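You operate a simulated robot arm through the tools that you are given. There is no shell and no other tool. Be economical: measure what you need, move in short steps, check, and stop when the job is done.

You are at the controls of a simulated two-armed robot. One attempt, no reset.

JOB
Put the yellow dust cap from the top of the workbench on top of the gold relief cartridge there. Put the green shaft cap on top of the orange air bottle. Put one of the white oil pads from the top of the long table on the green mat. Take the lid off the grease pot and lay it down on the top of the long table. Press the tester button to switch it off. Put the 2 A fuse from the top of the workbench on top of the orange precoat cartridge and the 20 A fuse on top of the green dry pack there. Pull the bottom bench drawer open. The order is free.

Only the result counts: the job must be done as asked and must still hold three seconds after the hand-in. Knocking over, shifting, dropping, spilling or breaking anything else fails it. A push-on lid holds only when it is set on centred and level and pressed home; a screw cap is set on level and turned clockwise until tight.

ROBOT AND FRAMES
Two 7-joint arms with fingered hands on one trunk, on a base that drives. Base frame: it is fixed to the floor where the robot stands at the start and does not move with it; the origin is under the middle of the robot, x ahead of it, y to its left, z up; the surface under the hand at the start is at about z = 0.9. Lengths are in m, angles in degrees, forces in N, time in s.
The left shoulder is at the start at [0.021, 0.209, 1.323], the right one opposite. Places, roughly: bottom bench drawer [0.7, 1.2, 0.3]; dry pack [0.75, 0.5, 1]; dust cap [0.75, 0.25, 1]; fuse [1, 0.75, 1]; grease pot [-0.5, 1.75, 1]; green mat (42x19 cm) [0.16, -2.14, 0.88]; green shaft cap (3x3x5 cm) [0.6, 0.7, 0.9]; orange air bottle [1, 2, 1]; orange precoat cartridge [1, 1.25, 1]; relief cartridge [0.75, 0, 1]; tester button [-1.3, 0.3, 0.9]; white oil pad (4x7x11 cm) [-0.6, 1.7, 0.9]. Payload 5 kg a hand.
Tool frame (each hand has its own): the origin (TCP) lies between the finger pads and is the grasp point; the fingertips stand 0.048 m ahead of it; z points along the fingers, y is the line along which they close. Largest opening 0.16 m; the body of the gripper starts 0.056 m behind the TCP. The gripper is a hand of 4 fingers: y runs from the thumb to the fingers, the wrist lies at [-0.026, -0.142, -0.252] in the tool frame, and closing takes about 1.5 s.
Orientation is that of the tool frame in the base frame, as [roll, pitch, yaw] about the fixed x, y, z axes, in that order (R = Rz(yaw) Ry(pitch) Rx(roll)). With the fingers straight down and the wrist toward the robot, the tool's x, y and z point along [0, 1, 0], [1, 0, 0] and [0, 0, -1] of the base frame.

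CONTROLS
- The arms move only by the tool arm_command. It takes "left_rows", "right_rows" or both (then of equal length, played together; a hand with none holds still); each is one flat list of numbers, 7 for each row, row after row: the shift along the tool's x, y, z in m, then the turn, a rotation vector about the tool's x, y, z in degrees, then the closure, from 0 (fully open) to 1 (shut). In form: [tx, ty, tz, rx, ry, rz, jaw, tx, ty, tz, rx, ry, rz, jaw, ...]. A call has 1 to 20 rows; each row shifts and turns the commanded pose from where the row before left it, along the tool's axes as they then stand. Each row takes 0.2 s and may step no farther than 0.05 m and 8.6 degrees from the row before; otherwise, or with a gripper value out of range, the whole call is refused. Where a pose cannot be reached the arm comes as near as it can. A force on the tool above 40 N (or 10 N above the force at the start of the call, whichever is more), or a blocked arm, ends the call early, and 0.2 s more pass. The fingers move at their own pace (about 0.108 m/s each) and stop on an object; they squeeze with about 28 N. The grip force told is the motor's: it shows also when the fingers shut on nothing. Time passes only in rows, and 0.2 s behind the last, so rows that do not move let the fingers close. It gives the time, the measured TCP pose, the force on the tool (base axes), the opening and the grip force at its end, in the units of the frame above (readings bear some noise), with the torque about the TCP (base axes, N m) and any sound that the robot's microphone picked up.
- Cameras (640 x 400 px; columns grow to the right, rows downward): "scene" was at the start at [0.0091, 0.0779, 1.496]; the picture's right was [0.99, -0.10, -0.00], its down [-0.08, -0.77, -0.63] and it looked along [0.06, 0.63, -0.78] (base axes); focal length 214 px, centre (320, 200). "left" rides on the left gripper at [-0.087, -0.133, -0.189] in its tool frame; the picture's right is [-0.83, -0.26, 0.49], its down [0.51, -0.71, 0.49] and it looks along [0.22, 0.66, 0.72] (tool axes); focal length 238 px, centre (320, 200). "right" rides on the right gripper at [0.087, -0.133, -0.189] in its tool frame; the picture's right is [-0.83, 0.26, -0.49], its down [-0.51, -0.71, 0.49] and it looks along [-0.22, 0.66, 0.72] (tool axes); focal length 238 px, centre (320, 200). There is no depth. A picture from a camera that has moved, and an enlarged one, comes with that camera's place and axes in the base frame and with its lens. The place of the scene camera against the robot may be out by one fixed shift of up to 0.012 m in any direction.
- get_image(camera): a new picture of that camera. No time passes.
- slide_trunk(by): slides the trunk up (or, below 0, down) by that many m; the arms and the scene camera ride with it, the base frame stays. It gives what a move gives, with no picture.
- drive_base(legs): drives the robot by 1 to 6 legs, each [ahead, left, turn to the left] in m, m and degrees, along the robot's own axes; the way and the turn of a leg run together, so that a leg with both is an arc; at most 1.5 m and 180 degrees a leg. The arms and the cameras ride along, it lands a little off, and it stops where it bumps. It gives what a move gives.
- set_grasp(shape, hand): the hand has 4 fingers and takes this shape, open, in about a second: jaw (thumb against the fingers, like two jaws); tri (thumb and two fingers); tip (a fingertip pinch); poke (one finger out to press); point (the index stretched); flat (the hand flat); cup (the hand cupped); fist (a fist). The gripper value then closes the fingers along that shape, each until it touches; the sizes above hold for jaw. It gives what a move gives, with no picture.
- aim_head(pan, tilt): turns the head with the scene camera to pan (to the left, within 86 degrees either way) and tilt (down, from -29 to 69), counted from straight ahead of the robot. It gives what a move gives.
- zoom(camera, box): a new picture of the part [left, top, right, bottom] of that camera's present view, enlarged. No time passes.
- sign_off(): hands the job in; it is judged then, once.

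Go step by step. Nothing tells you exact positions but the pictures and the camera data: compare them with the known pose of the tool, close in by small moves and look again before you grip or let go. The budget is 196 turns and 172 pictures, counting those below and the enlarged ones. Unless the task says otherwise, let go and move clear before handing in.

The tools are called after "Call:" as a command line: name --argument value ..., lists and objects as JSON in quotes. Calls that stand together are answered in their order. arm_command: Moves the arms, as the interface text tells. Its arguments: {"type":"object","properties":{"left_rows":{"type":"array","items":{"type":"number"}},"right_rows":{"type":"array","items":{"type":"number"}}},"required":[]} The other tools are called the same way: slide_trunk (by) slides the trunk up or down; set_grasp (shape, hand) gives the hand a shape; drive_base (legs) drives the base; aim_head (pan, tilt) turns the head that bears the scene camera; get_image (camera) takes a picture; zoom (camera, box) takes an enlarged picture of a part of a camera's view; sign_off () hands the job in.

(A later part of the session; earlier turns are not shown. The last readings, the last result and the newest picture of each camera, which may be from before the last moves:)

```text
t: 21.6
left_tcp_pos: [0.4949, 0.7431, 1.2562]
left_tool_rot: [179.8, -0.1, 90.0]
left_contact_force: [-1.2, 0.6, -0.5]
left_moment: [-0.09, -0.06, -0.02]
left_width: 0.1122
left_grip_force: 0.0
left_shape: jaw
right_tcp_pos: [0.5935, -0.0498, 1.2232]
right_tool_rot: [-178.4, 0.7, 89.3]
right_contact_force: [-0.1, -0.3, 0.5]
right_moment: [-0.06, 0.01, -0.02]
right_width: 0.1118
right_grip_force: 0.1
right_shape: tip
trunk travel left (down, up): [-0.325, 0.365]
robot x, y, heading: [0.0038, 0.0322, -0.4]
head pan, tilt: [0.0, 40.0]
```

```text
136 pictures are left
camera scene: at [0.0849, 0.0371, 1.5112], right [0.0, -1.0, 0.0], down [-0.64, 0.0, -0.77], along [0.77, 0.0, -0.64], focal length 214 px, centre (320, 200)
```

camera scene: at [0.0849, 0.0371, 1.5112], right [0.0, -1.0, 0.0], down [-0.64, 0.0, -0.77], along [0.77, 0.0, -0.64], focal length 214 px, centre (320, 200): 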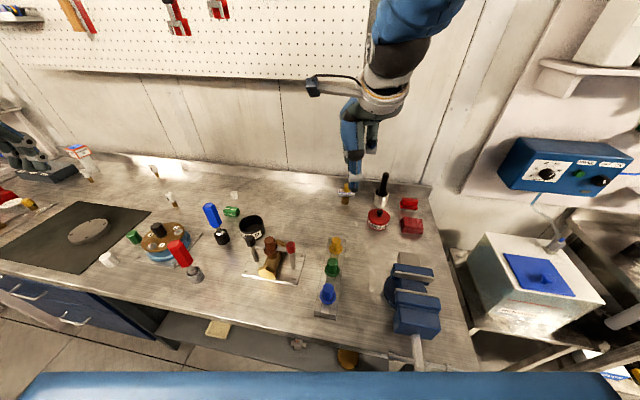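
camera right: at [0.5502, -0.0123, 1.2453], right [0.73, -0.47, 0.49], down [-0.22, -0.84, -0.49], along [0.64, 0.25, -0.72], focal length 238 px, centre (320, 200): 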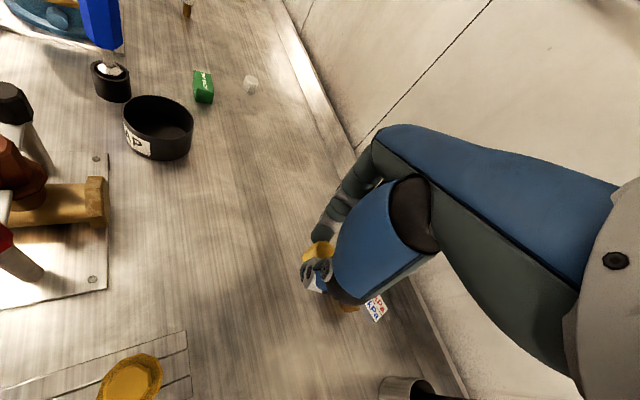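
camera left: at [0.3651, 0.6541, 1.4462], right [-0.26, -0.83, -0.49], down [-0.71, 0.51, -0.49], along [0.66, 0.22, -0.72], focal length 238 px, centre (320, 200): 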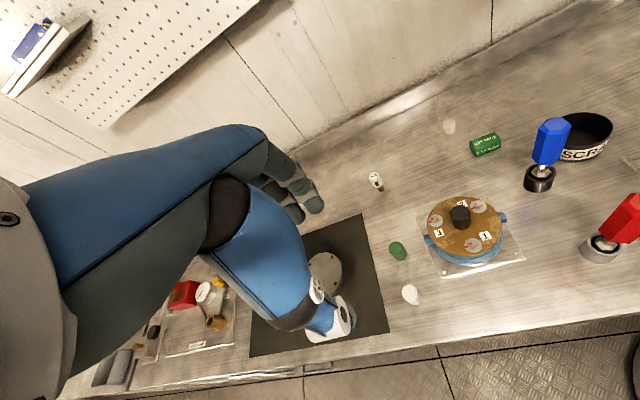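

Free now. I park the right hand further right and drive left.

Call:
arm_command --right_rows '[-0.045, 0, 0, 0, 0, 0, 0.3, -0.045, 0, 0, 0, 0, 0, 0.3, -0.045, 0, 0, 0, 0, 0, 0.3, -0.045, 0, 0, 0, 0, 0, 0.3]'

Call:
drive_base --legs '[[0, 0.4, 0.4]]'

Call:
aim_head --pan 15 --tilt 45

Call:
get_image --camera "scene"

```text
t: 22.6
left_tcp_pos: [0.4946, 0.7399, 1.2588]
left_tool_rot: [179.7, -0.3, 89.9]
left_contact_force: [-0.2, -1.8, 1.1]
left_moment: [0.14, 0.03, 0.03]
left_width: 0.1123
left_grip_force: 0.0
left_shape: jaw
right_tcp_pos: [0.5921, -0.2347, 1.2234]
right_tool_rot: [-178.5, 0.6, 89.6]
right_contact_force: [-0.3, -0.7, -0.6]
right_moment: [0.15, -0.02, 0.03]
right_width: 0.1116
right_grip_force: 0.2
right_shape: tip
trunk travel left (down, up): [-0.325, 0.365]
robot x, y, heading: [-0.0012, 0.0358, -0.1]
head pan, tilt: [0.0, 40.0]
```

```text
t: 25.1
left_tcp_pos: [0.4883, 1.1456, 1.2566]
left_tool_rot: [179.8, -0.1, 90.4]
left_contact_force: [-0.2, -0.3, 0.4]
left_moment: [-0.06, 0.01, -0.01]
left_width: 0.112
left_grip_force: 0.0
left_shape: jaw
right_tcp_pos: [0.5938, 0.1723, 1.2234]
right_tool_rot: [-178.5, 0.6, 89.8]
right_contact_force: [0.6, 0.5, 0.1]
right_moment: [-0.01, 0.01, -0.03]
right_width: 0.1117
right_grip_force: 0.0
right_shape: tip
trunk travel left (down, up): [-0.325, 0.365]
robot x, y, heading: [-0.0019, 0.4347, 0.3]
head pan, tilt: [0.0, 40.0]
```

```text
t: 25.9
left_tcp_pos: [0.4885, 1.1447, 1.2575]
left_tool_rot: [179.9, -0.1, 90.4]
left_contact_force: [0.6, -0.4, 0.0]
left_moment: [0.02, 0.0, 0.01]
left_width: 0.1124
left_grip_force: 0.1
left_shape: jaw
right_tcp_pos: [0.5953, 0.1722, 1.2233]
right_tool_rot: [-178.3, 0.7, 90.0]
right_contact_force: [1.0, -0.2, 0.4]
right_moment: [0.03, -0.02, 0.05]
right_width: 0.1117
right_grip_force: 0.0
right_shape: tip
trunk travel left (down, up): [-0.325, 0.365]
robot x, y, heading: [0.0013, 0.4319, 0.6]
head pan, tilt: [15.0, 45.0]
```

```text
135 pictures are left
camera scene: at [0.0784, 0.4558, 1.504], right [0.26, -0.96, 0.0], down [-0.68, -0.19, -0.71], along [0.68, 0.19, -0.71], focal length 214 px, centre (320, 200)
```

scene: 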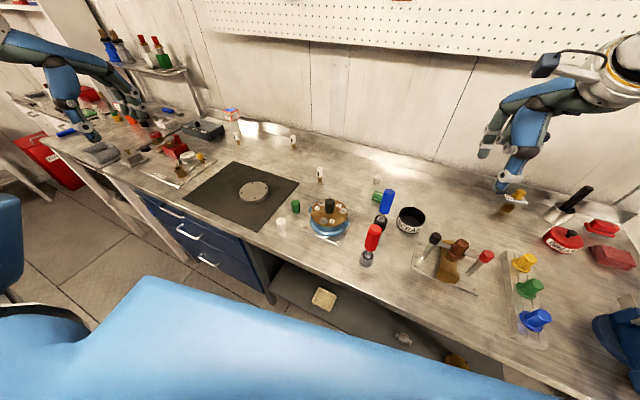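

Clear view now. I zoom on fuses, dry pack and left parts.

Call:
zoom --camera "scene" --box '[220, 110, 316, 170]'

Call:
zoom --camera "scene" --box '[310, 150, 406, 210]'

Call:
zoom --camera "scene" --box '[40, 70, 232, 190]'

Call:
zoom --camera "scene" --box '[180, 90, 260, 140]'

```text
6.67 times, centred on (268, 140) of scene
camera zoom: at [0.0784, 0.4558, 1.504], right [0.26, -0.96, 0.0], down [-0.68, -0.19, -0.71], along [0.68, 0.19, -0.71], focal length 1430 px, centre (667, 600)
```

zoom: 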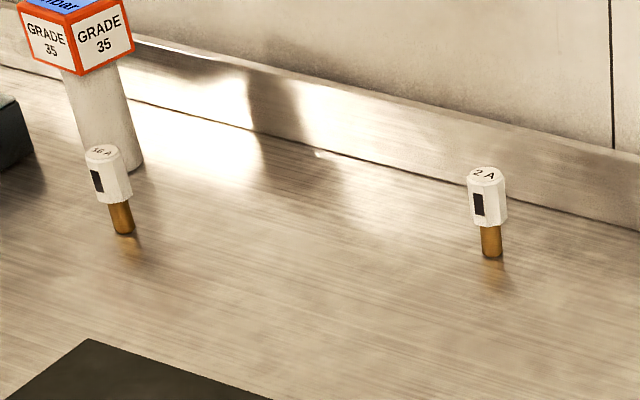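

```text
6.67 times, centred on (358, 180) of scene
camera zoom: at [0.0784, 0.4558, 1.504], right [0.26, -0.96, 0.0], down [-0.68, -0.19, -0.71], along [0.68, 0.19, -0.71], focal length 1430 px, centre (67, 333)
```

zoom: 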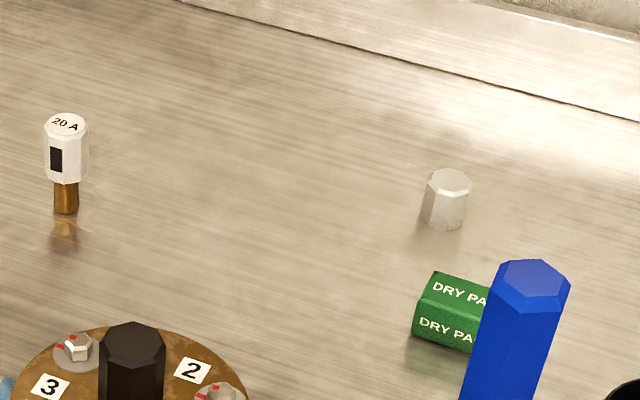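

```text
3.33 times, centred on (136, 130) of scene
camera zoom: at [0.0784, 0.4558, 1.504], right [0.26, -0.96, 0.0], down [-0.68, -0.19, -0.71], along [0.68, 0.19, -0.71], focal length 715 px, centre (933, 433)
```

zoom: 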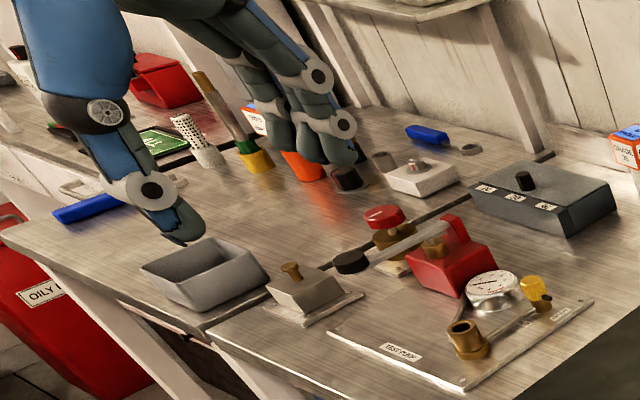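

```text
8.00 times, centred on (220, 115) of scene
camera zoom: at [0.0784, 0.4558, 1.504], right [0.26, -0.96, 0.0], down [-0.68, -0.19, -0.71], along [0.68, 0.19, -0.71], focal length 1716 px, centre (1120, 880)
```

zoom: 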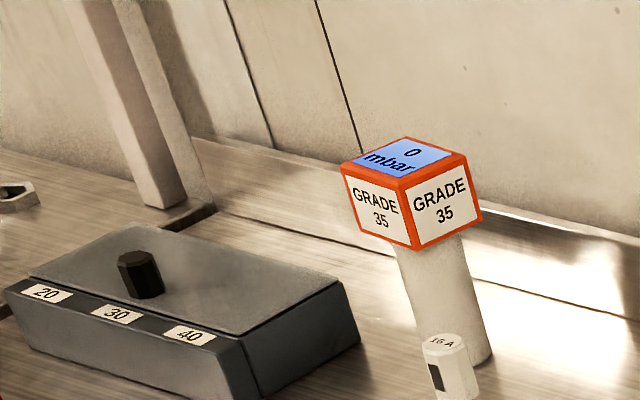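

2 A fuse near (1.00,0.85), 20 A fuse (0.768,0.648), precoat cartridge ≈(1.04,1.2), dry pack ≈(0.725,0.387). I bring the left hand in tip shape above the 20 A fuse.

Call:
set_grasp --hand "left" --shape "tip"

Call:
arm_command --left_rows '[-0.0415, 0.0233, 0.011, 0, 0, 0, 0.5, -0.0415, 0.0233, 0.011, 0, 0, 0, 0.5, -0.0415, 0.0233, 0.011, 0, 0, 0, 0.5, -0.0415, 0.0233, 0.011, 0, 0, 0, 0.5, -0.0415, 0.0233, 0.011, 0, 0, 0, 0.5, -0.0415, 0.0233, 0.011, 0, 0, 0, 0.5, -0.0415, 0.0233, 0.011, 0, 0, 0, 0.5, -0.0415, 0.0233, 0.011, 0, 0, 0, 0.5, -0.0415, 0.0233, 0.011, 0, 0, 0, 0.5, -0.0415, 0.0233, 0.011, 0, 0, 0, 0.5, -0.0415, 0.0233, 0.011, 0, 0, 0, 0.5, -0.0415, 0.0233, 0.011, 0, 0, 0, 0.5]'

Call:
get_image --camera "left"

Call:
zoom --camera "scene" --box '[260, 110, 420, 210]'

```text
t: 26.8
left_tcp_pos: [0.4878, 1.1448, 1.2561]
left_tool_rot: [179.8, -0.1, 90.4]
left_contact_force: [-1.1, -0.5, 0.2]
left_moment: [0.01, -0.02, 0.0]
left_width: 0.1599
left_grip_force: 0.0
left_shape: tip
right_tcp_pos: [0.5953, 0.1716, 1.2235]
right_tool_rot: [-178.4, 0.8, 89.9]
right_contact_force: [0.2, 0.3, 0.4]
right_moment: [0.01, 0.0, 0.02]
right_width: 0.1118
right_grip_force: 0.0
right_shape: tip
trunk travel left (down, up): [-0.325, 0.365]
robot x, y, heading: [0.0017, 0.4363, 0.1]
head pan, tilt: [15.0, 45.0]
```

```text
t: 29.4
left_tcp_pos: [0.7742, 0.6496, 1.1255]
left_tool_rot: [179.8, -0.2, 90.4]
left_contact_force: [0.8, 0.2, -0.4]
left_moment: [-0.02, 0.11, -0.03]
left_width: 0.0804
left_grip_force: 0.0
left_shape: tip
right_tcp_pos: [0.596, 0.1713, 1.2222]
right_tool_rot: [-178.4, 0.6, 90.1]
right_contact_force: [-0.3, -0.5, -0.8]
right_moment: [0.11, 0.07, 0.01]
right_width: 0.112
right_grip_force: 0.0
right_shape: tip
trunk travel left (down, up): [-0.325, 0.365]
robot x, y, heading: [-0.0027, 0.4287, 0.4]
head pan, tilt: [15.0, 45.0]
```

```text
130 pictures are left
camera left: at [0.6431, 0.561, 1.3149], right [-0.25, -0.83, -0.49], down [-0.71, 0.5, -0.49], along [0.66, 0.23, -0.72], focal length 238 px, centre (320, 200)
```

left: 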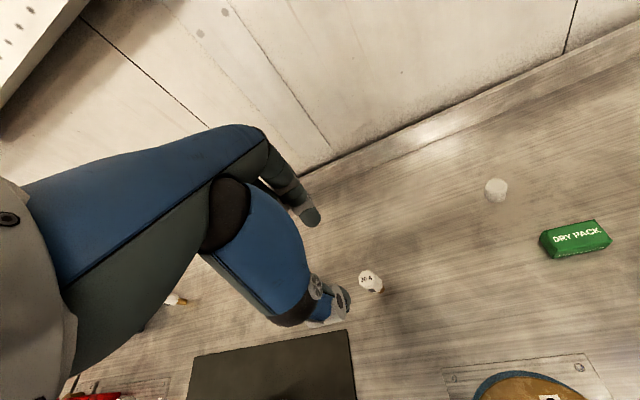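

```text
4.00 times, centred on (340, 160) of scene
camera zoom: at [0.0796, 0.4545, 1.5038], right [0.27, -0.96, 0.0], down [-0.68, -0.19, -0.71], along [0.68, 0.19, -0.71], focal length 858 px, centre (240, 360)
```

zoom: 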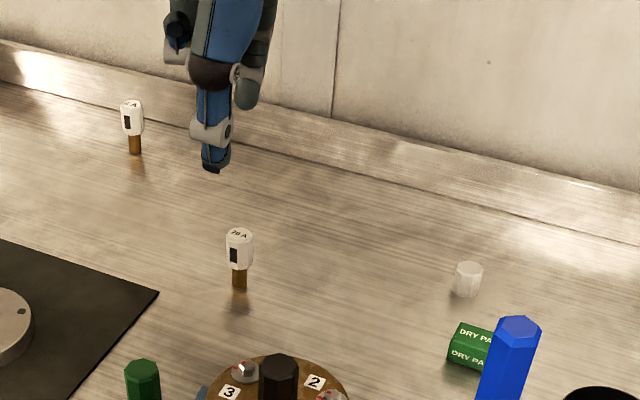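

Fuse ≈(0.771,0.642). I lower with correction and look.

Call:
arm_command --left_rows '[-0.007, -0.003, 0.03, 0, 0, 0, 0.6, 0, 0, 0.04, 0, 0, 0, 0.6, 0, 0, 0.02, 0, 0, 0, 0.6]'

Call:
zoom --camera "left" --box '[240, 180, 480, 330]'

Call:
zoom --camera "scene" --box '[270, 120, 366, 180]'

```text
t: 30.2
left_tcp_pos: [0.7713, 0.6426, 1.0349]
left_tool_rot: [179.8, -0.2, 90.5]
left_contact_force: [0.3, 0.3, 1.2]
left_moment: [0.02, 0.04, -0.03]
left_width: 0.0651
left_grip_force: 0.2
left_shape: tip
right_tcp_pos: [0.5948, 0.1713, 1.2232]
right_tool_rot: [-178.4, 0.6, 89.9]
right_contact_force: [-0.3, -0.8, -0.6]
right_moment: [-0.02, -0.01, -0.03]
right_width: 0.1119
right_grip_force: 0.0
right_shape: tip
trunk travel left (down, up): [-0.325, 0.365]
robot x, y, heading: [-0.0063, 0.433, 0.6]
head pan, tilt: [15.0, 45.0]
```

```text
2.67 times, centred on (360, 255) of left
camera zoom: at [0.6394, 0.5543, 1.2244], right [-0.25, -0.84, -0.49], down [-0.71, 0.5, -0.49], along [0.66, 0.22, -0.72], focal length 636 px, centre (213, 53)
```

zoom: 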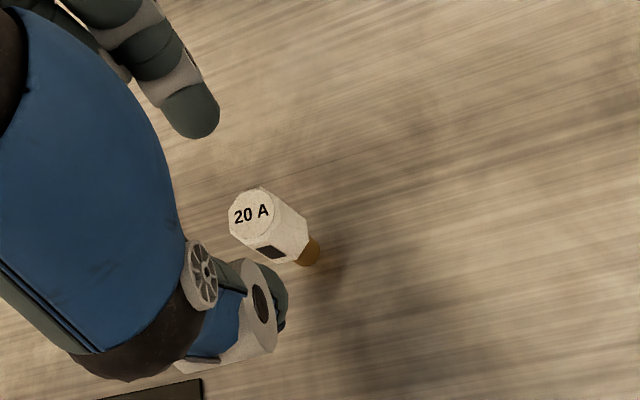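

```text
6.67 times, centred on (318, 150) of scene
camera zoom: at [0.0784, 0.456, 1.5039], right [0.27, -0.96, 0.0], down [-0.68, -0.19, -0.71], along [0.68, 0.19, -0.71], focal length 1430 px, centre (333, 533)
```

zoom: 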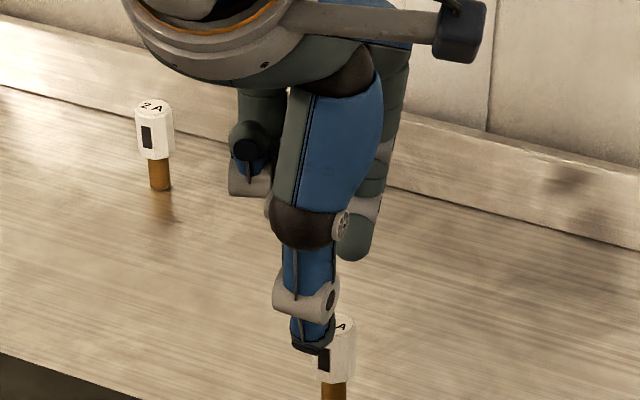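

Centred. Lower to grip the white body and close.

Call:
arm_command --left_rows '[0.001, 0.001, 0.024, 0, 0, 0, 0.6, 0, 0, 0.023, 0, 0, 0, 0.6, 0, 0, 0, 0, 0, 0, 0.8, 0, 0, 0, 0, 0, 0, 1, 0, 0, 0, 0, 0, 0, 1, 0, 0, 0, 0, 0, 0, 1, 0, 0, 0, 0, 0, 0, 1]'

Call:
zoom --camera "left" --box '[240, 180, 480, 330]'

Call:
zoom --camera "scene" --box '[270, 120, 366, 180]'

```text
t: 31.8
left_tcp_pos: [0.7711, 0.6429, 0.9873]
left_tool_rot: [179.8, -0.2, 90.4]
left_contact_force: [-0.8, 0.6, -0.2]
left_moment: [-0.02, 0.0, 0.0]
left_width: 0.0215
left_grip_force: 27.7
left_shape: tip
right_tcp_pos: [0.5943, 0.1721, 1.2235]
right_tool_rot: [-178.4, 0.8, 89.9]
right_contact_force: [0.1, 0.0, 0.3]
right_moment: [-0.04, -0.01, 0.0]
right_width: 0.1119
right_grip_force: 0.0
right_shape: tip
trunk travel left (down, up): [-0.325, 0.365]
robot x, y, heading: [-0.0037, 0.4338, 0.5]
head pan, tilt: [15.0, 45.0]
```

```text
2.67 times, centred on (360, 255) of left
camera zoom: at [0.6407, 0.5555, 1.1767], right [-0.25, -0.84, -0.49], down [-0.71, 0.5, -0.49], along [0.66, 0.22, -0.72], focal length 636 px, centre (213, 53)
```

zoom: 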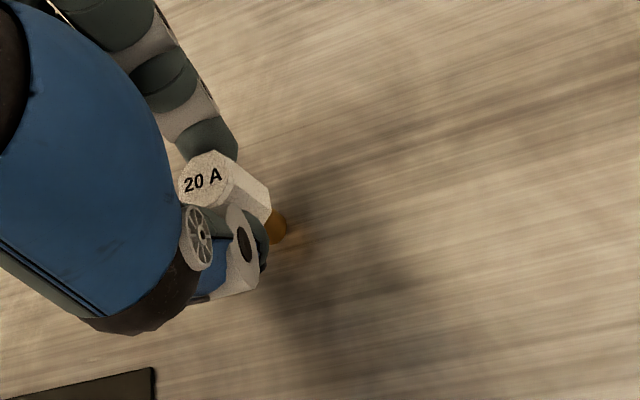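

```text
6.67 times, centred on (318, 150) of scene
camera zoom: at [0.0784, 0.4558, 1.5039], right [0.26, -0.96, 0.0], down [-0.68, -0.19, -0.71], along [0.68, 0.19, -0.71], focal length 1430 px, centre (333, 533)
```

zoom: 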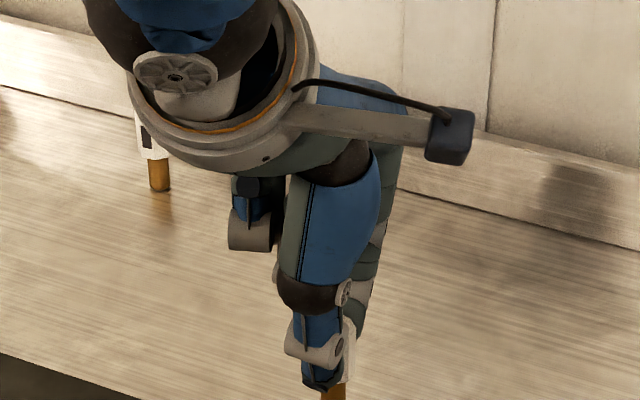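

20 A fuse held. I lift, turn the hand to keep clear of the blue handle, and move toward the dry pack.

Call:
arm_command --left_rows '[0, 0, -0.04, 0, 0, 0, 1, 0, 0, -0.04, 0, 0, 0, 1, 0, 0, -0.03, 0, 0, 0, 1, 0, 0, 0, 0, 0, 8, 1, 0, 0, 0, 0, 0, 8, 1, 0, 0, 0, 0, 0, 8, 1, 0, 0, 0, 0, 0, 8, 1, 0, 0, 0, 0, 0, 8, 1, -0.041, 0.0225, 0, 0, 0, 0, 1, -0.041, 0.0225, 0, 0, 0, 0, 1, -0.041, 0.0225, 0, 0, 0, 0, 1, -0.041, 0.0225, 0, 0, 0, 0, 1]'

Call:
get_image --camera "left"

Call:
zoom --camera "scene" --box '[300, 130, 428, 210]'

```text
t: 34.4
left_tcp_pos: [0.7358, 0.4586, 1.0973]
left_tool_rot: [179.9, -0.3, 50.5]
left_contact_force: [0.9, -0.1, 0.0]
left_moment: [0.06, 0.01, -0.02]
left_width: 0.0213
left_grip_force: 27.9
left_shape: tip
right_tcp_pos: [0.5929, 0.1687, 1.2234]
right_tool_rot: [-178.5, 0.7, 89.9]
right_contact_force: [-0.3, -2.5, 1.0]
right_moment: [0.18, -0.03, 0.05]
right_width: 0.1118
right_grip_force: 0.0
right_shape: tip
trunk travel left (down, up): [-0.325, 0.365]
robot x, y, heading: [-0.0026, 0.4328, 0.5]
head pan, tilt: [15.0, 45.0]
```

```text
124 pictures are left
camera left: at [0.5786, 0.475, 1.2866], right [-0.73, -0.48, -0.49], down [-0.22, 0.84, -0.49], along [0.65, -0.25, -0.72], focal length 238 px, centre (320, 200)
```

left: 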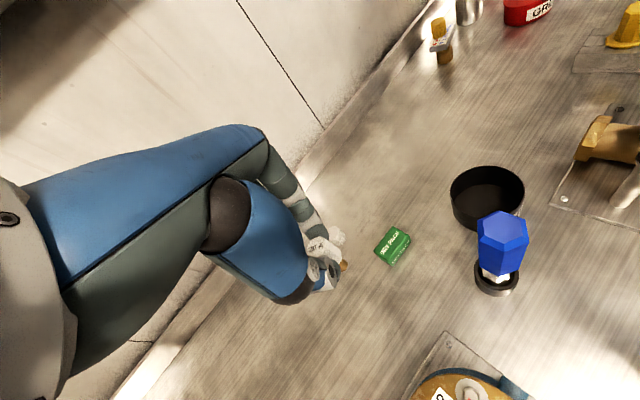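

```text
5.00 times, centred on (364, 170) of scene
camera zoom: at [0.0778, 0.4527, 1.504], right [0.26, -0.96, 0.0], down [-0.68, -0.19, -0.71], along [0.68, 0.19, -0.71], focal length 1072 px, centre (100, 350)
```

zoom: 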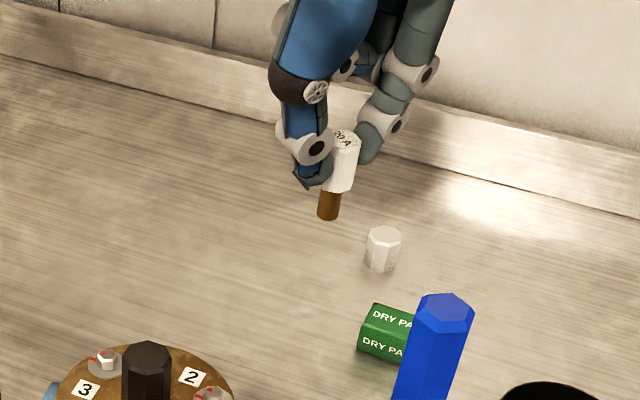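

I zoom at the dry pack from the hand camera.

Call:
zoom --camera "left" --box '[300, 210, 428, 290]'

```text
5.00 times, centred on (364, 250) of left
camera zoom: at [0.5786, 0.475, 1.2866], right [-0.73, -0.48, -0.49], down [-0.22, 0.84, -0.49], along [0.65, -0.25, -0.72], focal length 1192 px, centre (100, -50)
```

zoom: 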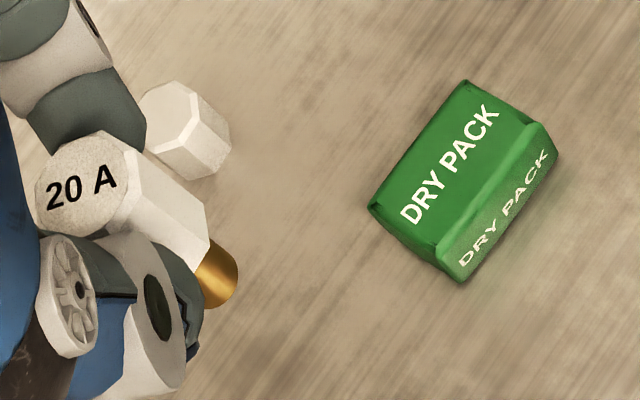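

Pack top centre ≈(0.726,0.386,0.928). I move the fuse over it and lower most of the way.

Call:
arm_command --left_rows '[-0.031, 0.0192, 0, 0, 0, 0, 1, -0.031, 0.0192, 0, 0, 0, 0, 1, 0, 0, 0.035, 0, 0, 0, 1, 0, 0, 0.025, 0, 0, 0, 1, 0, 0, 0, 0, 0, 0, 1]'

Call:
zoom --camera "left" --box '[270, 200, 398, 280]'

Call:
zoom --camera "scene" --box '[330, 150, 426, 210]'

```text
t: 35.6
left_tcp_pos: [0.7264, 0.387, 1.0367]
left_tool_rot: [179.9, -0.2, 50.4]
left_contact_force: [0.1, 0.3, -0.4]
left_moment: [-0.09, 0.0, -0.01]
left_width: 0.0216
left_grip_force: 27.9
left_shape: tip
right_tcp_pos: [0.5942, 0.1715, 1.2238]
right_tool_rot: [-178.4, 0.6, 90.0]
right_contact_force: [-0.1, 0.6, 0.7]
right_moment: [-0.06, 0.0, 0.02]
right_width: 0.1118
right_grip_force: 0.1
right_shape: tip
trunk travel left (down, up): [-0.325, 0.365]
robot x, y, heading: [-0.0006, 0.4333, 0.2]
head pan, tilt: [15.0, 45.0]
```

```text
5.00 times, centred on (334, 240) of left
camera zoom: at [0.5695, 0.405, 1.2262], right [-0.73, -0.48, -0.49], down [-0.22, 0.84, -0.49], along [0.65, -0.25, -0.72], focal length 1192 px, centre (250, 0)
```

zoom: 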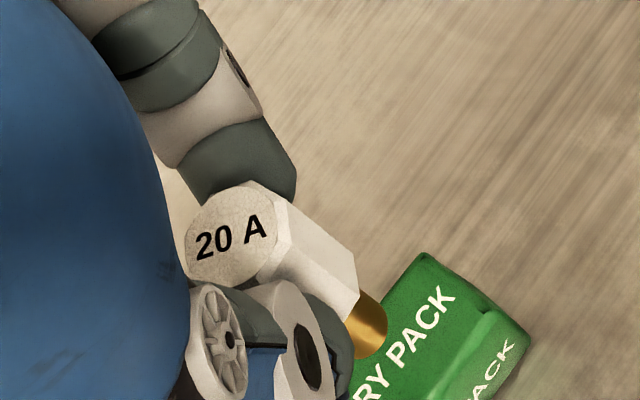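

```text
6.67 times, centred on (378, 180) of scene
camera zoom: at [0.0782, 0.4565, 1.504], right [0.26, -0.96, 0.0], down [-0.68, -0.19, -0.71], along [0.68, 0.19, -0.71], focal length 1430 px, centre (-67, 333)
```

zoom: 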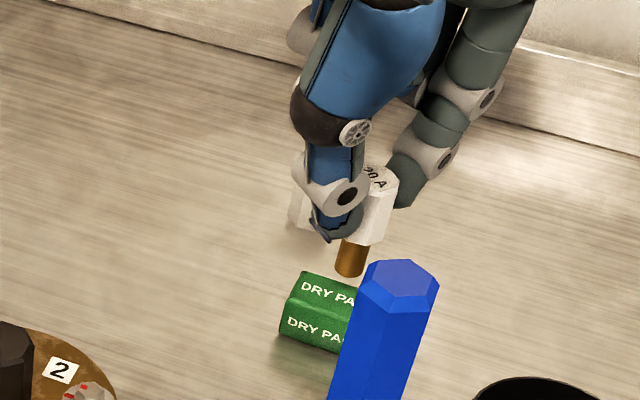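

Aligned. Descend to contact in small steps.

Call:
arm_command --left_rows '[0, 0, 0.012, 0, 0, 0, 1, 0, 0, 0.005, 0, 0, 0, 1, 0, 0, 0.002, 0, 0, 0, 1, 0, 0, 0.001, 0, 0, 0, 1]'

Call:
zoom --camera "scene" --box '[330, 150, 426, 210]'

```text
t: 36.6
left_tcp_pos: [0.7258, 0.3876, 1.017]
left_tool_rot: [180.0, -0.2, 50.4]
left_contact_force: [-0.3, 0.0, 2.1]
left_moment: [-0.08, -0.02, 0.04]
left_width: 0.0215
left_grip_force: 27.9
left_shape: tip
right_tcp_pos: [0.5939, 0.1723, 1.2236]
right_tool_rot: [-178.4, 0.7, 90.1]
right_contact_force: [-0.3, 1.1, 0.7]
right_moment: [0.0, -0.06, 0.0]
right_width: 0.112
right_grip_force: 0.0
right_shape: tip
trunk travel left (down, up): [-0.325, 0.365]
robot x, y, heading: [-0.0003, 0.4315, 0.5]
head pan, tilt: [15.0, 45.0]
```

```text
6.67 times, centred on (378, 180) of scene
camera zoom: at [0.0781, 0.4559, 1.504], right [0.26, -0.96, 0.0], down [-0.68, -0.19, -0.71], along [0.68, 0.19, -0.71], focal length 1430 px, centre (-67, 333)
```

zoom: 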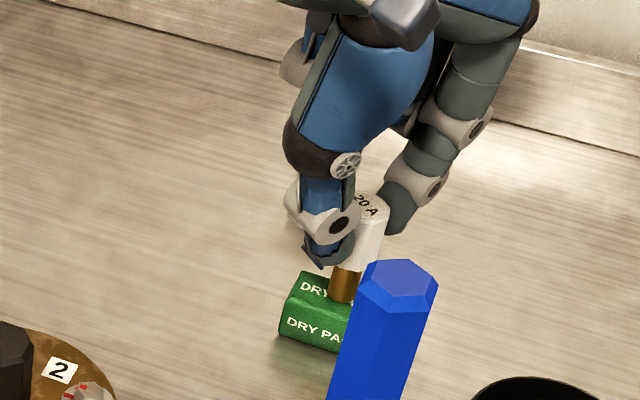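

Light contact; one more mm or two, then check force.

Call:
arm_command --left_rows '[0, 0, 0.001, 0, 0, 0, 1]'

```text
t: 37.0
left_tcp_pos: [0.7265, 0.3876, 1.0177]
left_tool_rot: [179.8, -0.3, 50.3]
left_contact_force: [0.4, 0.2, 7.2]
left_moment: [-0.04, -0.01, 0.02]
left_width: 0.0216
left_grip_force: 27.9
left_shape: tip
right_tcp_pos: [0.5941, 0.1724, 1.2241]
right_tool_rot: [-178.5, 0.7, 90.0]
right_contact_force: [-0.8, 1.3, -0.1]
right_moment: [0.02, 0.0, 0.01]
right_width: 0.1118
right_grip_force: 0.0
right_shape: tip
trunk travel left (down, up): [-0.325, 0.365]
robot x, y, heading: [-0.0022, 0.4356, 0.6]
head pan, tilt: [15.0, 45.0]
```

Contact confirmed. Release slowly and lift.

Call:
arm_command --left_rows '[0, 0, -0.0008, 0, 0, 0, 1, 0, 0, 0, 0, 0, 0, 0.85, 0, 0, 0, 0, 0, 0, 0.75, 0, 0, 0, 0, 0, 0, 0.65, 0, 0, 0, 0, 0, 0, 0.55, 0, 0, 0, 0, 0, 0, 0.55, 0, 0, -0.04, 0, 0, 0, 0.55, 0, 0, -0.05, 0, 0, 0, 0.55, 0, 0, -0.05, 0, 0, 0, 0.55, 0, 0, -0.05, 0, 0, 0, 0.55]'

Call:
zoom --camera "scene" --box '[330, 150, 426, 210]'

Call:
zoom --camera "left" --box '[270, 180, 430, 280]'

```text
t: 39.2
left_tcp_pos: [0.7221, 0.3861, 1.2068]
left_tool_rot: [-179.8, -0.2, 50.4]
left_contact_force: [-2.2, -0.1, -1.7]
left_moment: [-0.02, -0.18, 0.04]
left_width: 0.0718
left_grip_force: 0.0
left_shape: tip
right_tcp_pos: [0.5934, 0.1728, 1.2251]
right_tool_rot: [-178.5, 0.7, 89.9]
right_contact_force: [-1.4, 0.5, -0.3]
right_moment: [0.02, -0.11, -0.02]
right_width: 0.1119
right_grip_force: 0.0
right_shape: tip
trunk travel left (down, up): [-0.325, 0.365]
robot x, y, heading: [-0.0059, 0.4305, 0.5]
head pan, tilt: [15.0, 45.0]
```

```text
6.67 times, centred on (378, 180) of scene
camera zoom: at [0.0768, 0.4558, 1.5041], right [0.26, -0.96, 0.0], down [-0.68, -0.19, -0.71], along [0.68, 0.19, -0.71], focal length 1430 px, centre (-67, 333)
```

zoom: 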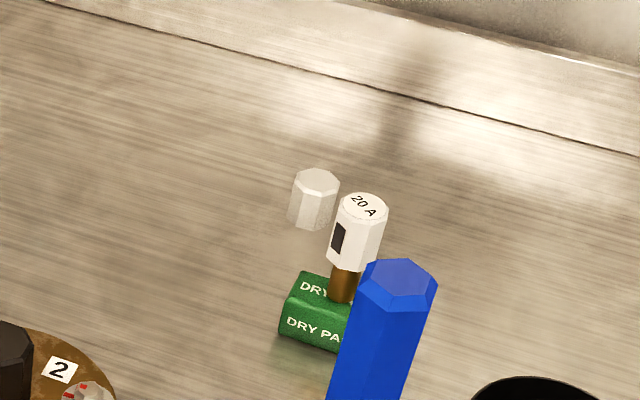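

```text
4.00 times, centred on (350, 230) of left
camera zoom: at [0.5674, 0.4039, 1.3967], right [-0.73, -0.48, -0.49], down [-0.22, 0.84, -0.49], along [0.65, -0.25, -0.72], focal length 953 px, centre (200, 80)
```

zoom: 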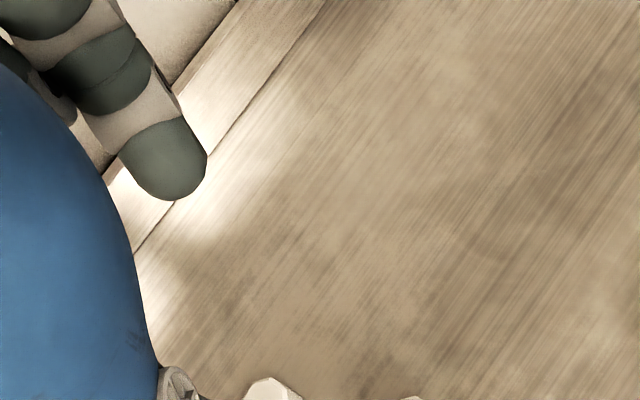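

20 A fuse stands on the dry pack. For the 2 A fuse I need to get nearer; I check clearance to the bench front by looking down.

Call:
aim_head --pan 0 --tilt 69

Call:
get_image --camera "scene"

Call:
aim_head --pan 60 --tilt 50

Call:
get_image --camera "scene"

```text
t: 40.1
left_tcp_pos: [0.7253, 0.386, 1.2075]
left_tool_rot: [179.9, -0.1, 50.4]
left_contact_force: [-0.9, -0.1, -0.3]
left_moment: [-0.03, -0.02, 0.01]
left_width: 0.0717
left_grip_force: 0.1
left_shape: tip
right_tcp_pos: [0.5943, 0.1709, 1.2238]
right_tool_rot: [-178.7, 0.7, 90.0]
right_contact_force: [0.3, -0.6, 1.1]
right_moment: [-0.03, -0.04, 0.0]
right_width: 0.1117
right_grip_force: 0.1
right_shape: tip
trunk travel left (down, up): [-0.325, 0.365]
robot x, y, heading: [-0.0005, 0.4347, 0.4]
head pan, tilt: [0.0, 68.8]
```

```text
116 pictures are left
camera scene: at [0.0557, 0.4347, 1.4751], right [0.01, -1.0, 0.0], down [-0.93, -0.01, -0.36], along [0.36, 0.0, -0.93], focal length 214 px, centre (320, 200)
```

scene: 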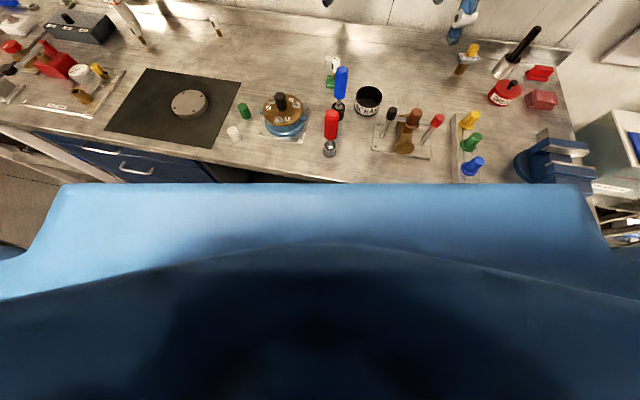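

```text
t: 41.4
left_tcp_pos: [0.7265, 0.3861, 1.2071]
left_tool_rot: [180.0, -0.2, 50.4]
left_contact_force: [-0.1, -0.3, 0.3]
left_moment: [-0.05, -0.02, 0.01]
left_width: 0.0716
left_grip_force: 0.0
left_shape: tip
right_tcp_pos: [0.5948, 0.1735, 1.2242]
right_tool_rot: [-178.4, 0.7, 89.9]
right_contact_force: [0.2, -0.2, 0.5]
right_moment: [0.03, -0.02, 0.02]
right_width: 0.112
right_grip_force: 0.0
right_shape: tip
trunk travel left (down, up): [-0.325, 0.365]
robot x, y, heading: [0.004, 0.4317, 0.3]
head pan, tilt: [60.0, 50.0]
```

```text
115 pictures are left
camera scene: at [0.0382, 0.5011, 1.497], right [0.87, -0.5, 0.0], down [-0.38, -0.67, -0.64], along [0.32, 0.56, -0.77], focal length 214 px, centre (320, 200)
```

scene: 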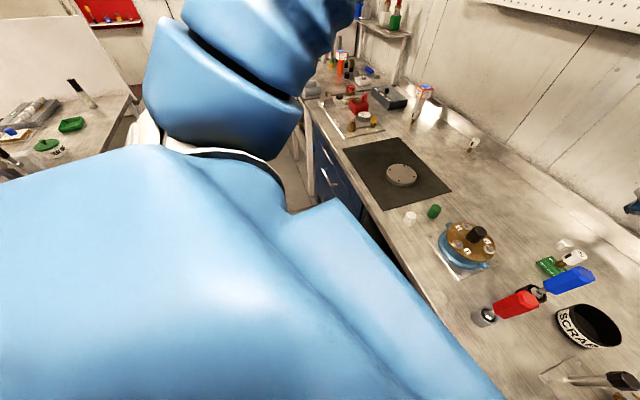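

Bench edge is at x≈0.35. I unrotate the left hand, then drive slightly ahead and left.

Call:
arm_command --left_rows '[0, 0, 0, 0, 0, -8, 0.55, 0, 0, 0, 0, 0, -8, 0.55, 0, 0, 0, 0, 0, -8, 0.55, 0, 0, 0, 0, 0, -8, 0.55, 0, 0, 0, 0, 0, -8, 0.55, 0.04, 0, 0, 0, 0, 0, 0.55, 0.04, 0, 0, 0, 0, 0, 0.55, 0.04, 0, 0, 0, 0, 0, 0.55, 0.04, 0, 0, 0, 0, 0, 0.55]'

Call:
drive_base --legs '[[0, 0.2, -0.4], [0.06, 0, 0]]'

Call:
aim_head --pan 20 --tilt 40

Call:
get_image --camera "scene"

```text
t: 43.4
left_tcp_pos: [0.7234, 0.5478, 1.2083]
left_tool_rot: [179.8, 0.0, 90.3]
left_contact_force: [-0.7, 0.2, 0.4]
left_moment: [-0.1, -0.08, -0.01]
left_width: 0.0718
left_grip_force: 0.1
left_shape: tip
right_tcp_pos: [0.5953, 0.1735, 1.2241]
right_tool_rot: [-178.5, 0.8, 90.0]
right_contact_force: [0.0, 1.2, -0.2]
right_moment: [-0.1, 0.03, -0.04]
right_width: 0.1117
right_grip_force: 0.1
right_shape: tip
trunk travel left (down, up): [-0.325, 0.365]
robot x, y, heading: [-0.003, 0.4303, 0.4]
head pan, tilt: [60.0, 50.0]
```

```text
t: 45.5
left_tcp_pos: [0.785, 0.7415, 1.2068]
left_tool_rot: [179.9, -0.1, 90.0]
left_contact_force: [1.1, 0.4, -0.8]
left_moment: [-0.08, 0.05, -0.02]
left_width: 0.0718
left_grip_force: 0.0
left_shape: tip
right_tcp_pos: [0.6529, 0.3667, 1.2218]
right_tool_rot: [-178.4, 0.8, 89.5]
right_contact_force: [1.1, 0.2, 0.0]
right_moment: [-0.05, 0.07, 0.02]
right_width: 0.1117
right_grip_force: 0.1
right_shape: tip
trunk travel left (down, up): [-0.325, 0.365]
robot x, y, heading: [0.0574, 0.6293, -0.1]
head pan, tilt: [60.0, 50.0]
```

```text
t: 46.6
left_tcp_pos: [0.7827, 0.7402, 1.2081]
left_tool_rot: [179.9, -0.1, 90.0]
left_contact_force: [0.3, 0.6, -0.3]
left_moment: [-0.03, 0.01, 0.0]
left_width: 0.0718
left_grip_force: 0.2
left_shape: tip
right_tcp_pos: [0.6529, 0.3677, 1.2233]
right_tool_rot: [-178.4, 0.6, 89.6]
right_contact_force: [0.0, -0.5, -0.9]
right_moment: [0.02, 0.03, -0.02]
right_width: 0.1118
right_grip_force: 0.0
right_shape: tip
trunk travel left (down, up): [-0.325, 0.365]
robot x, y, heading: [0.0577, 0.6355, -0.2]
head pan, tilt: [20.0, 40.0]
```

```text
114 pictures are left
camera scene: at [0.1392, 0.6619, 1.5111], right [0.34, -0.94, 0.0], down [-0.6, -0.22, -0.77], along [0.72, 0.26, -0.64], focal length 214 px, centre (320, 200)
```

scene: 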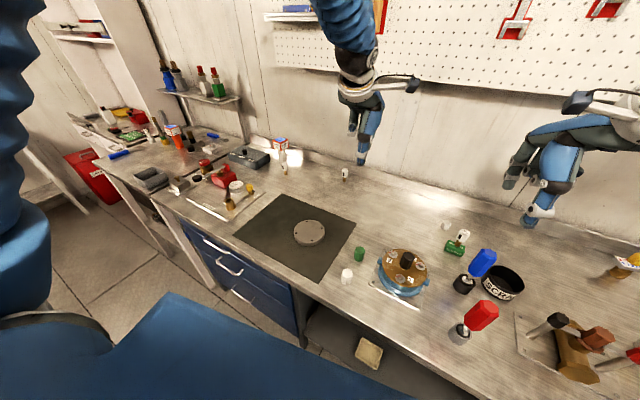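

I bring the left hand toward the 2 A fuse, above it.

Call:
arm_command --left_rows '[0.0228, 0.0334, 0.018, 0, 0, 0, 0.5, 0.0228, 0.0334, 0.018, 0, 0, 0, 0.5, 0.0228, 0.0334, 0.018, 0, 0, 0, 0.5, 0.0228, 0.0334, 0.018, 0, 0, 0, 0.5, 0.0228, 0.0334, 0.018, 0, 0, 0, 0.5]'

Call:
get_image --camera "left"

Call:
zoom --camera "scene" --box '[240, 80, 400, 180]'

```text
t: 47.8
left_tcp_pos: [0.9522, 0.8569, 1.1163]
left_tool_rot: [-180.0, -0.1, 90.1]
left_contact_force: [1.0, 0.8, -0.3]
left_moment: [-0.03, 0.14, -0.02]
left_width: 0.0798
left_grip_force: 0.1
left_shape: tip
right_tcp_pos: [0.6535, 0.3685, 1.2224]
right_tool_rot: [-178.4, 0.8, 89.6]
right_contact_force: [-0.3, 1.0, -1.4]
right_moment: [-0.09, 0.06, 0.0]
right_width: 0.1121
right_grip_force: 0.0
right_shape: tip
trunk travel left (down, up): [-0.325, 0.365]
robot x, y, heading: [0.0602, 0.6337, -0.2]
head pan, tilt: [20.0, 40.0]
```

```text
113 pictures are left
camera left: at [0.8208, 0.7697, 1.3057], right [-0.26, -0.83, -0.49], down [-0.71, 0.51, -0.49], along [0.66, 0.22, -0.72], focal length 238 px, centre (320, 200)
```

left: 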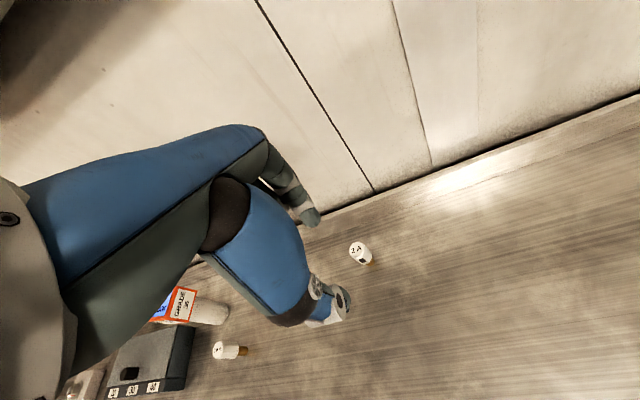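

```text
4.00 times, centred on (320, 130) of scene
camera zoom: at [0.1402, 0.6631, 1.511], right [0.34, -0.94, 0.0], down [-0.61, -0.22, -0.76], along [0.72, 0.26, -0.64], focal length 858 px, centre (320, 480)
```

zoom: 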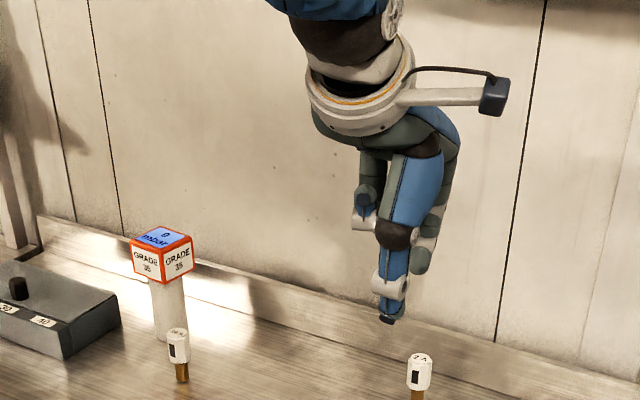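

Fuse ≈(0.997,0.844). Move over and lower partly.

Call:
arm_command --left_rows '[-0.006, 0.022, 0.02, 0, 0, 0, 0.6, -0.0065, 0.022, 0.02, 0, 0, 0, 0.6, 0, 0, 0.038, 0, 0, 0, 0.6, 0, 0, 0, 0, 0, 0, 0.6]'

Call:
zoom --camera "left" --box '[240, 180, 480, 330]'

Call:
zoom --camera "scene" --box '[260, 100, 420, 200]'

```text
t: 48.8
left_tcp_pos: [0.9947, 0.8425, 1.0386]
left_tool_rot: [179.9, -0.1, 89.9]
left_contact_force: [-0.3, 0.6, -0.3]
left_moment: [0.01, -0.04, 0.01]
left_width: 0.0651
left_grip_force: 0.0
left_shape: tip
right_tcp_pos: [0.6518, 0.3664, 1.2235]
right_tool_rot: [-178.5, 0.8, 89.5]
right_contact_force: [0.2, -0.4, 0.1]
right_moment: [0.01, -0.06, -0.01]
right_width: 0.1116
right_grip_force: 0.0
right_shape: tip
trunk travel left (down, up): [-0.325, 0.365]
robot x, y, heading: [0.0571, 0.6318, -0.2]
head pan, tilt: [20.0, 40.0]
```

```text
2.67 times, centred on (360, 255) of left
camera zoom: at [0.8629, 0.7552, 1.2292], right [-0.26, -0.83, -0.49], down [-0.71, 0.51, -0.49], along [0.66, 0.22, -0.72], focal length 636 px, centre (213, 53)
```

zoom: 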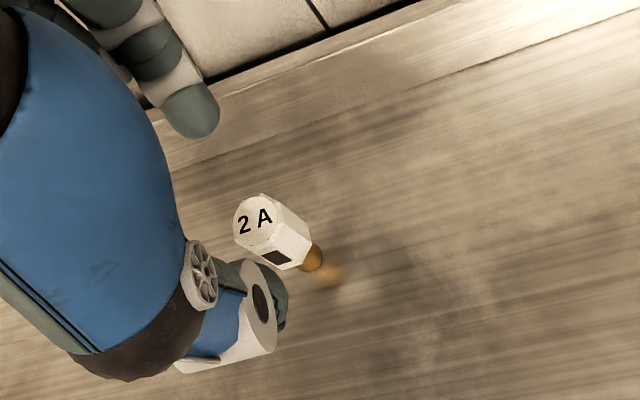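

```text
4.00 times, centred on (340, 150) of scene
camera zoom: at [0.1381, 0.6617, 1.5113], right [0.34, -0.94, 0.0], down [-0.6, -0.22, -0.77], along [0.72, 0.26, -0.64], focal length 858 px, centre (240, 400)
```

zoom: 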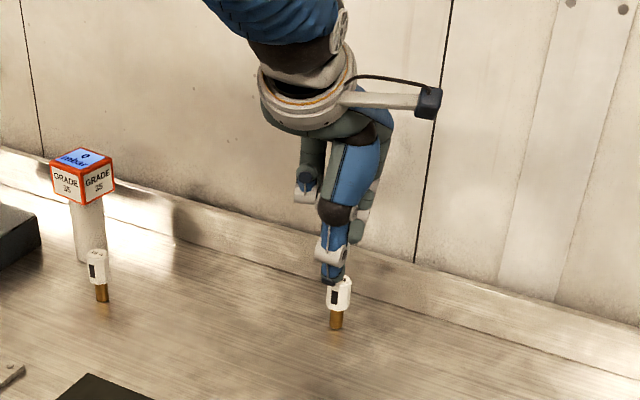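

Centred. Lower and grip, then lift.

Call:
arm_command --left_rows '[0, 0, 0.025, 0, 0, 0, 0.6, 0, 0, 0.025, 0, 0, 0, 0.6, 0, 0, 0, 0, 0, 0, 0.8, 0, 0, 0, 0, 0, 0, 1, 0, 0, 0, 0, 0, 0, 1, 0, 0, 0, 0, 0, 0, 1, 0, 0, 0, 0, 0, 0, 1]'

Call:
zoom --camera "left" --box '[240, 180, 480, 330]'

```text
t: 50.4
left_tcp_pos: [0.9954, 0.8425, 0.9908]
left_tool_rot: [180.0, -0.1, 90.0]
left_contact_force: [0.0, 0.2, 1.4]
left_moment: [0.01, -0.04, 0.0]
left_width: 0.0214
left_grip_force: 27.8
left_shape: tip
right_tcp_pos: [0.6517, 0.3653, 1.2239]
right_tool_rot: [-178.5, 0.7, 89.5]
right_contact_force: [-0.1, 0.3, 0.3]
right_moment: [-0.01, -0.03, 0.0]
right_width: 0.1118
right_grip_force: 0.0
right_shape: tip
trunk travel left (down, up): [-0.325, 0.365]
robot x, y, heading: [0.0585, 0.6319, 0.2]
head pan, tilt: [20.0, 40.0]
```

```text
2.67 times, centred on (360, 255) of left
camera zoom: at [0.863, 0.7548, 1.1795], right [-0.26, -0.83, -0.49], down [-0.71, 0.51, -0.49], along [0.66, 0.22, -0.72], focal length 636 px, centre (213, 53)
```

zoom: 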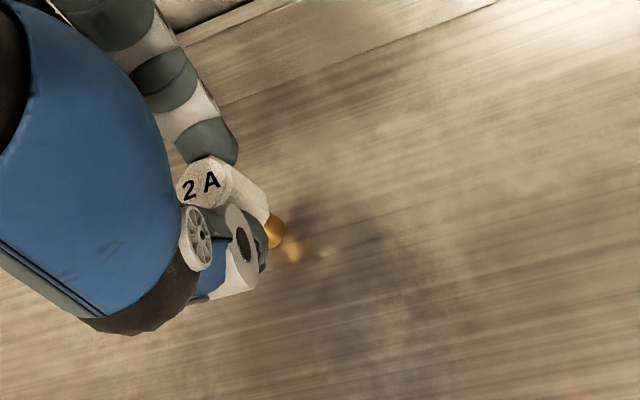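

Held. Lift, retract a bit and drive left 0.36 m.

Call:
arm_command --left_rows '[0, 0, -0.04, 0, 0, 0, 1, 0, 0, -0.04, 0, 0, 0, 1, 0, -0.02, -0.04, 0, 0, 0, 1, 0, -0.03, -0.035, 0, 0, 0, 1, 0, -0.03, -0.035, 0, 0, 0, 1, 0, -0.03, -0.01, 0, 0, 0, 1]'

Call:
drive_base --legs '[[0, 0.36, 0]]'

Call:
get_image --camera "scene"

Call:
get_image --camera "left"

```text
t: 51.8
left_tcp_pos: [0.8822, 0.8407, 1.1924]
left_tool_rot: [179.8, -0.1, 90.0]
left_contact_force: [-1.5, -0.3, -0.1]
left_moment: [0.01, -0.11, 0.03]
left_width: 0.0211
left_grip_force: 28.4
left_shape: tip
right_tcp_pos: [0.6498, 0.3662, 1.2244]
right_tool_rot: [-178.5, 0.7, 89.5]
right_contact_force: [-0.7, 0.0, -0.3]
right_moment: [0.01, -0.07, -0.01]
right_width: 0.1118
right_grip_force: 0.0
right_shape: tip
trunk travel left (down, up): [-0.325, 0.365]
robot x, y, heading: [0.0541, 0.6301, -0.2]
head pan, tilt: [20.0, 40.0]
```

```text
t: 54.1
left_tcp_pos: [0.8838, 1.2058, 1.1887]
left_tool_rot: [179.9, -0.1, 90.2]
left_contact_force: [-0.5, 0.5, -1.1]
left_moment: [-0.06, 0.01, -0.01]
left_width: 0.0212
left_grip_force: 28.1
left_shape: tip
right_tcp_pos: [0.6514, 0.7298, 1.2241]
right_tool_rot: [-178.3, 0.7, 89.6]
right_contact_force: [0.4, 0.3, 0.2]
right_moment: [0.01, -0.02, 0.0]
right_width: 0.1117
right_grip_force: 0.0
right_shape: tip
trunk travel left (down, up): [-0.325, 0.365]
robot x, y, heading: [0.0568, 0.9947, 0.0]
head pan, tilt: [20.0, 40.0]
```

```text
108 pictures are left
camera scene: at [0.1387, 1.0239, 1.5112], right [0.34, -0.94, 0.0], down [-0.6, -0.22, -0.77], along [0.72, 0.26, -0.64], focal length 214 px, centre (320, 200)
```

scene: 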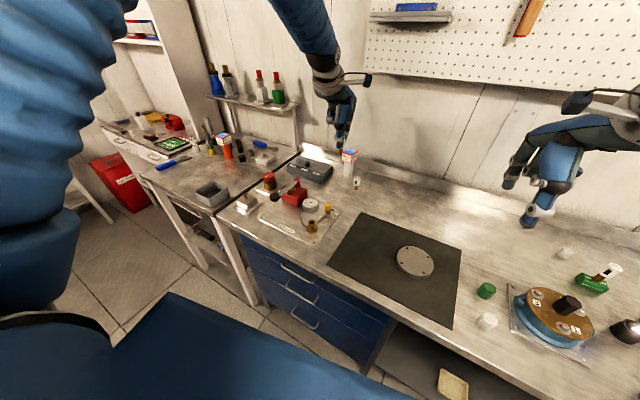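

```text
107 pictures are left
camera left: at [0.7524, 1.1176, 1.3794], right [-0.26, -0.83, -0.49], down [-0.71, 0.51, -0.49], along [0.66, 0.22, -0.72], focal length 238 px, centre (320, 200)
```

left: 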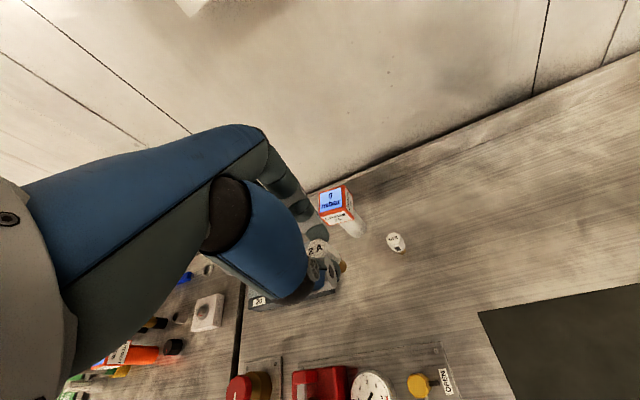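

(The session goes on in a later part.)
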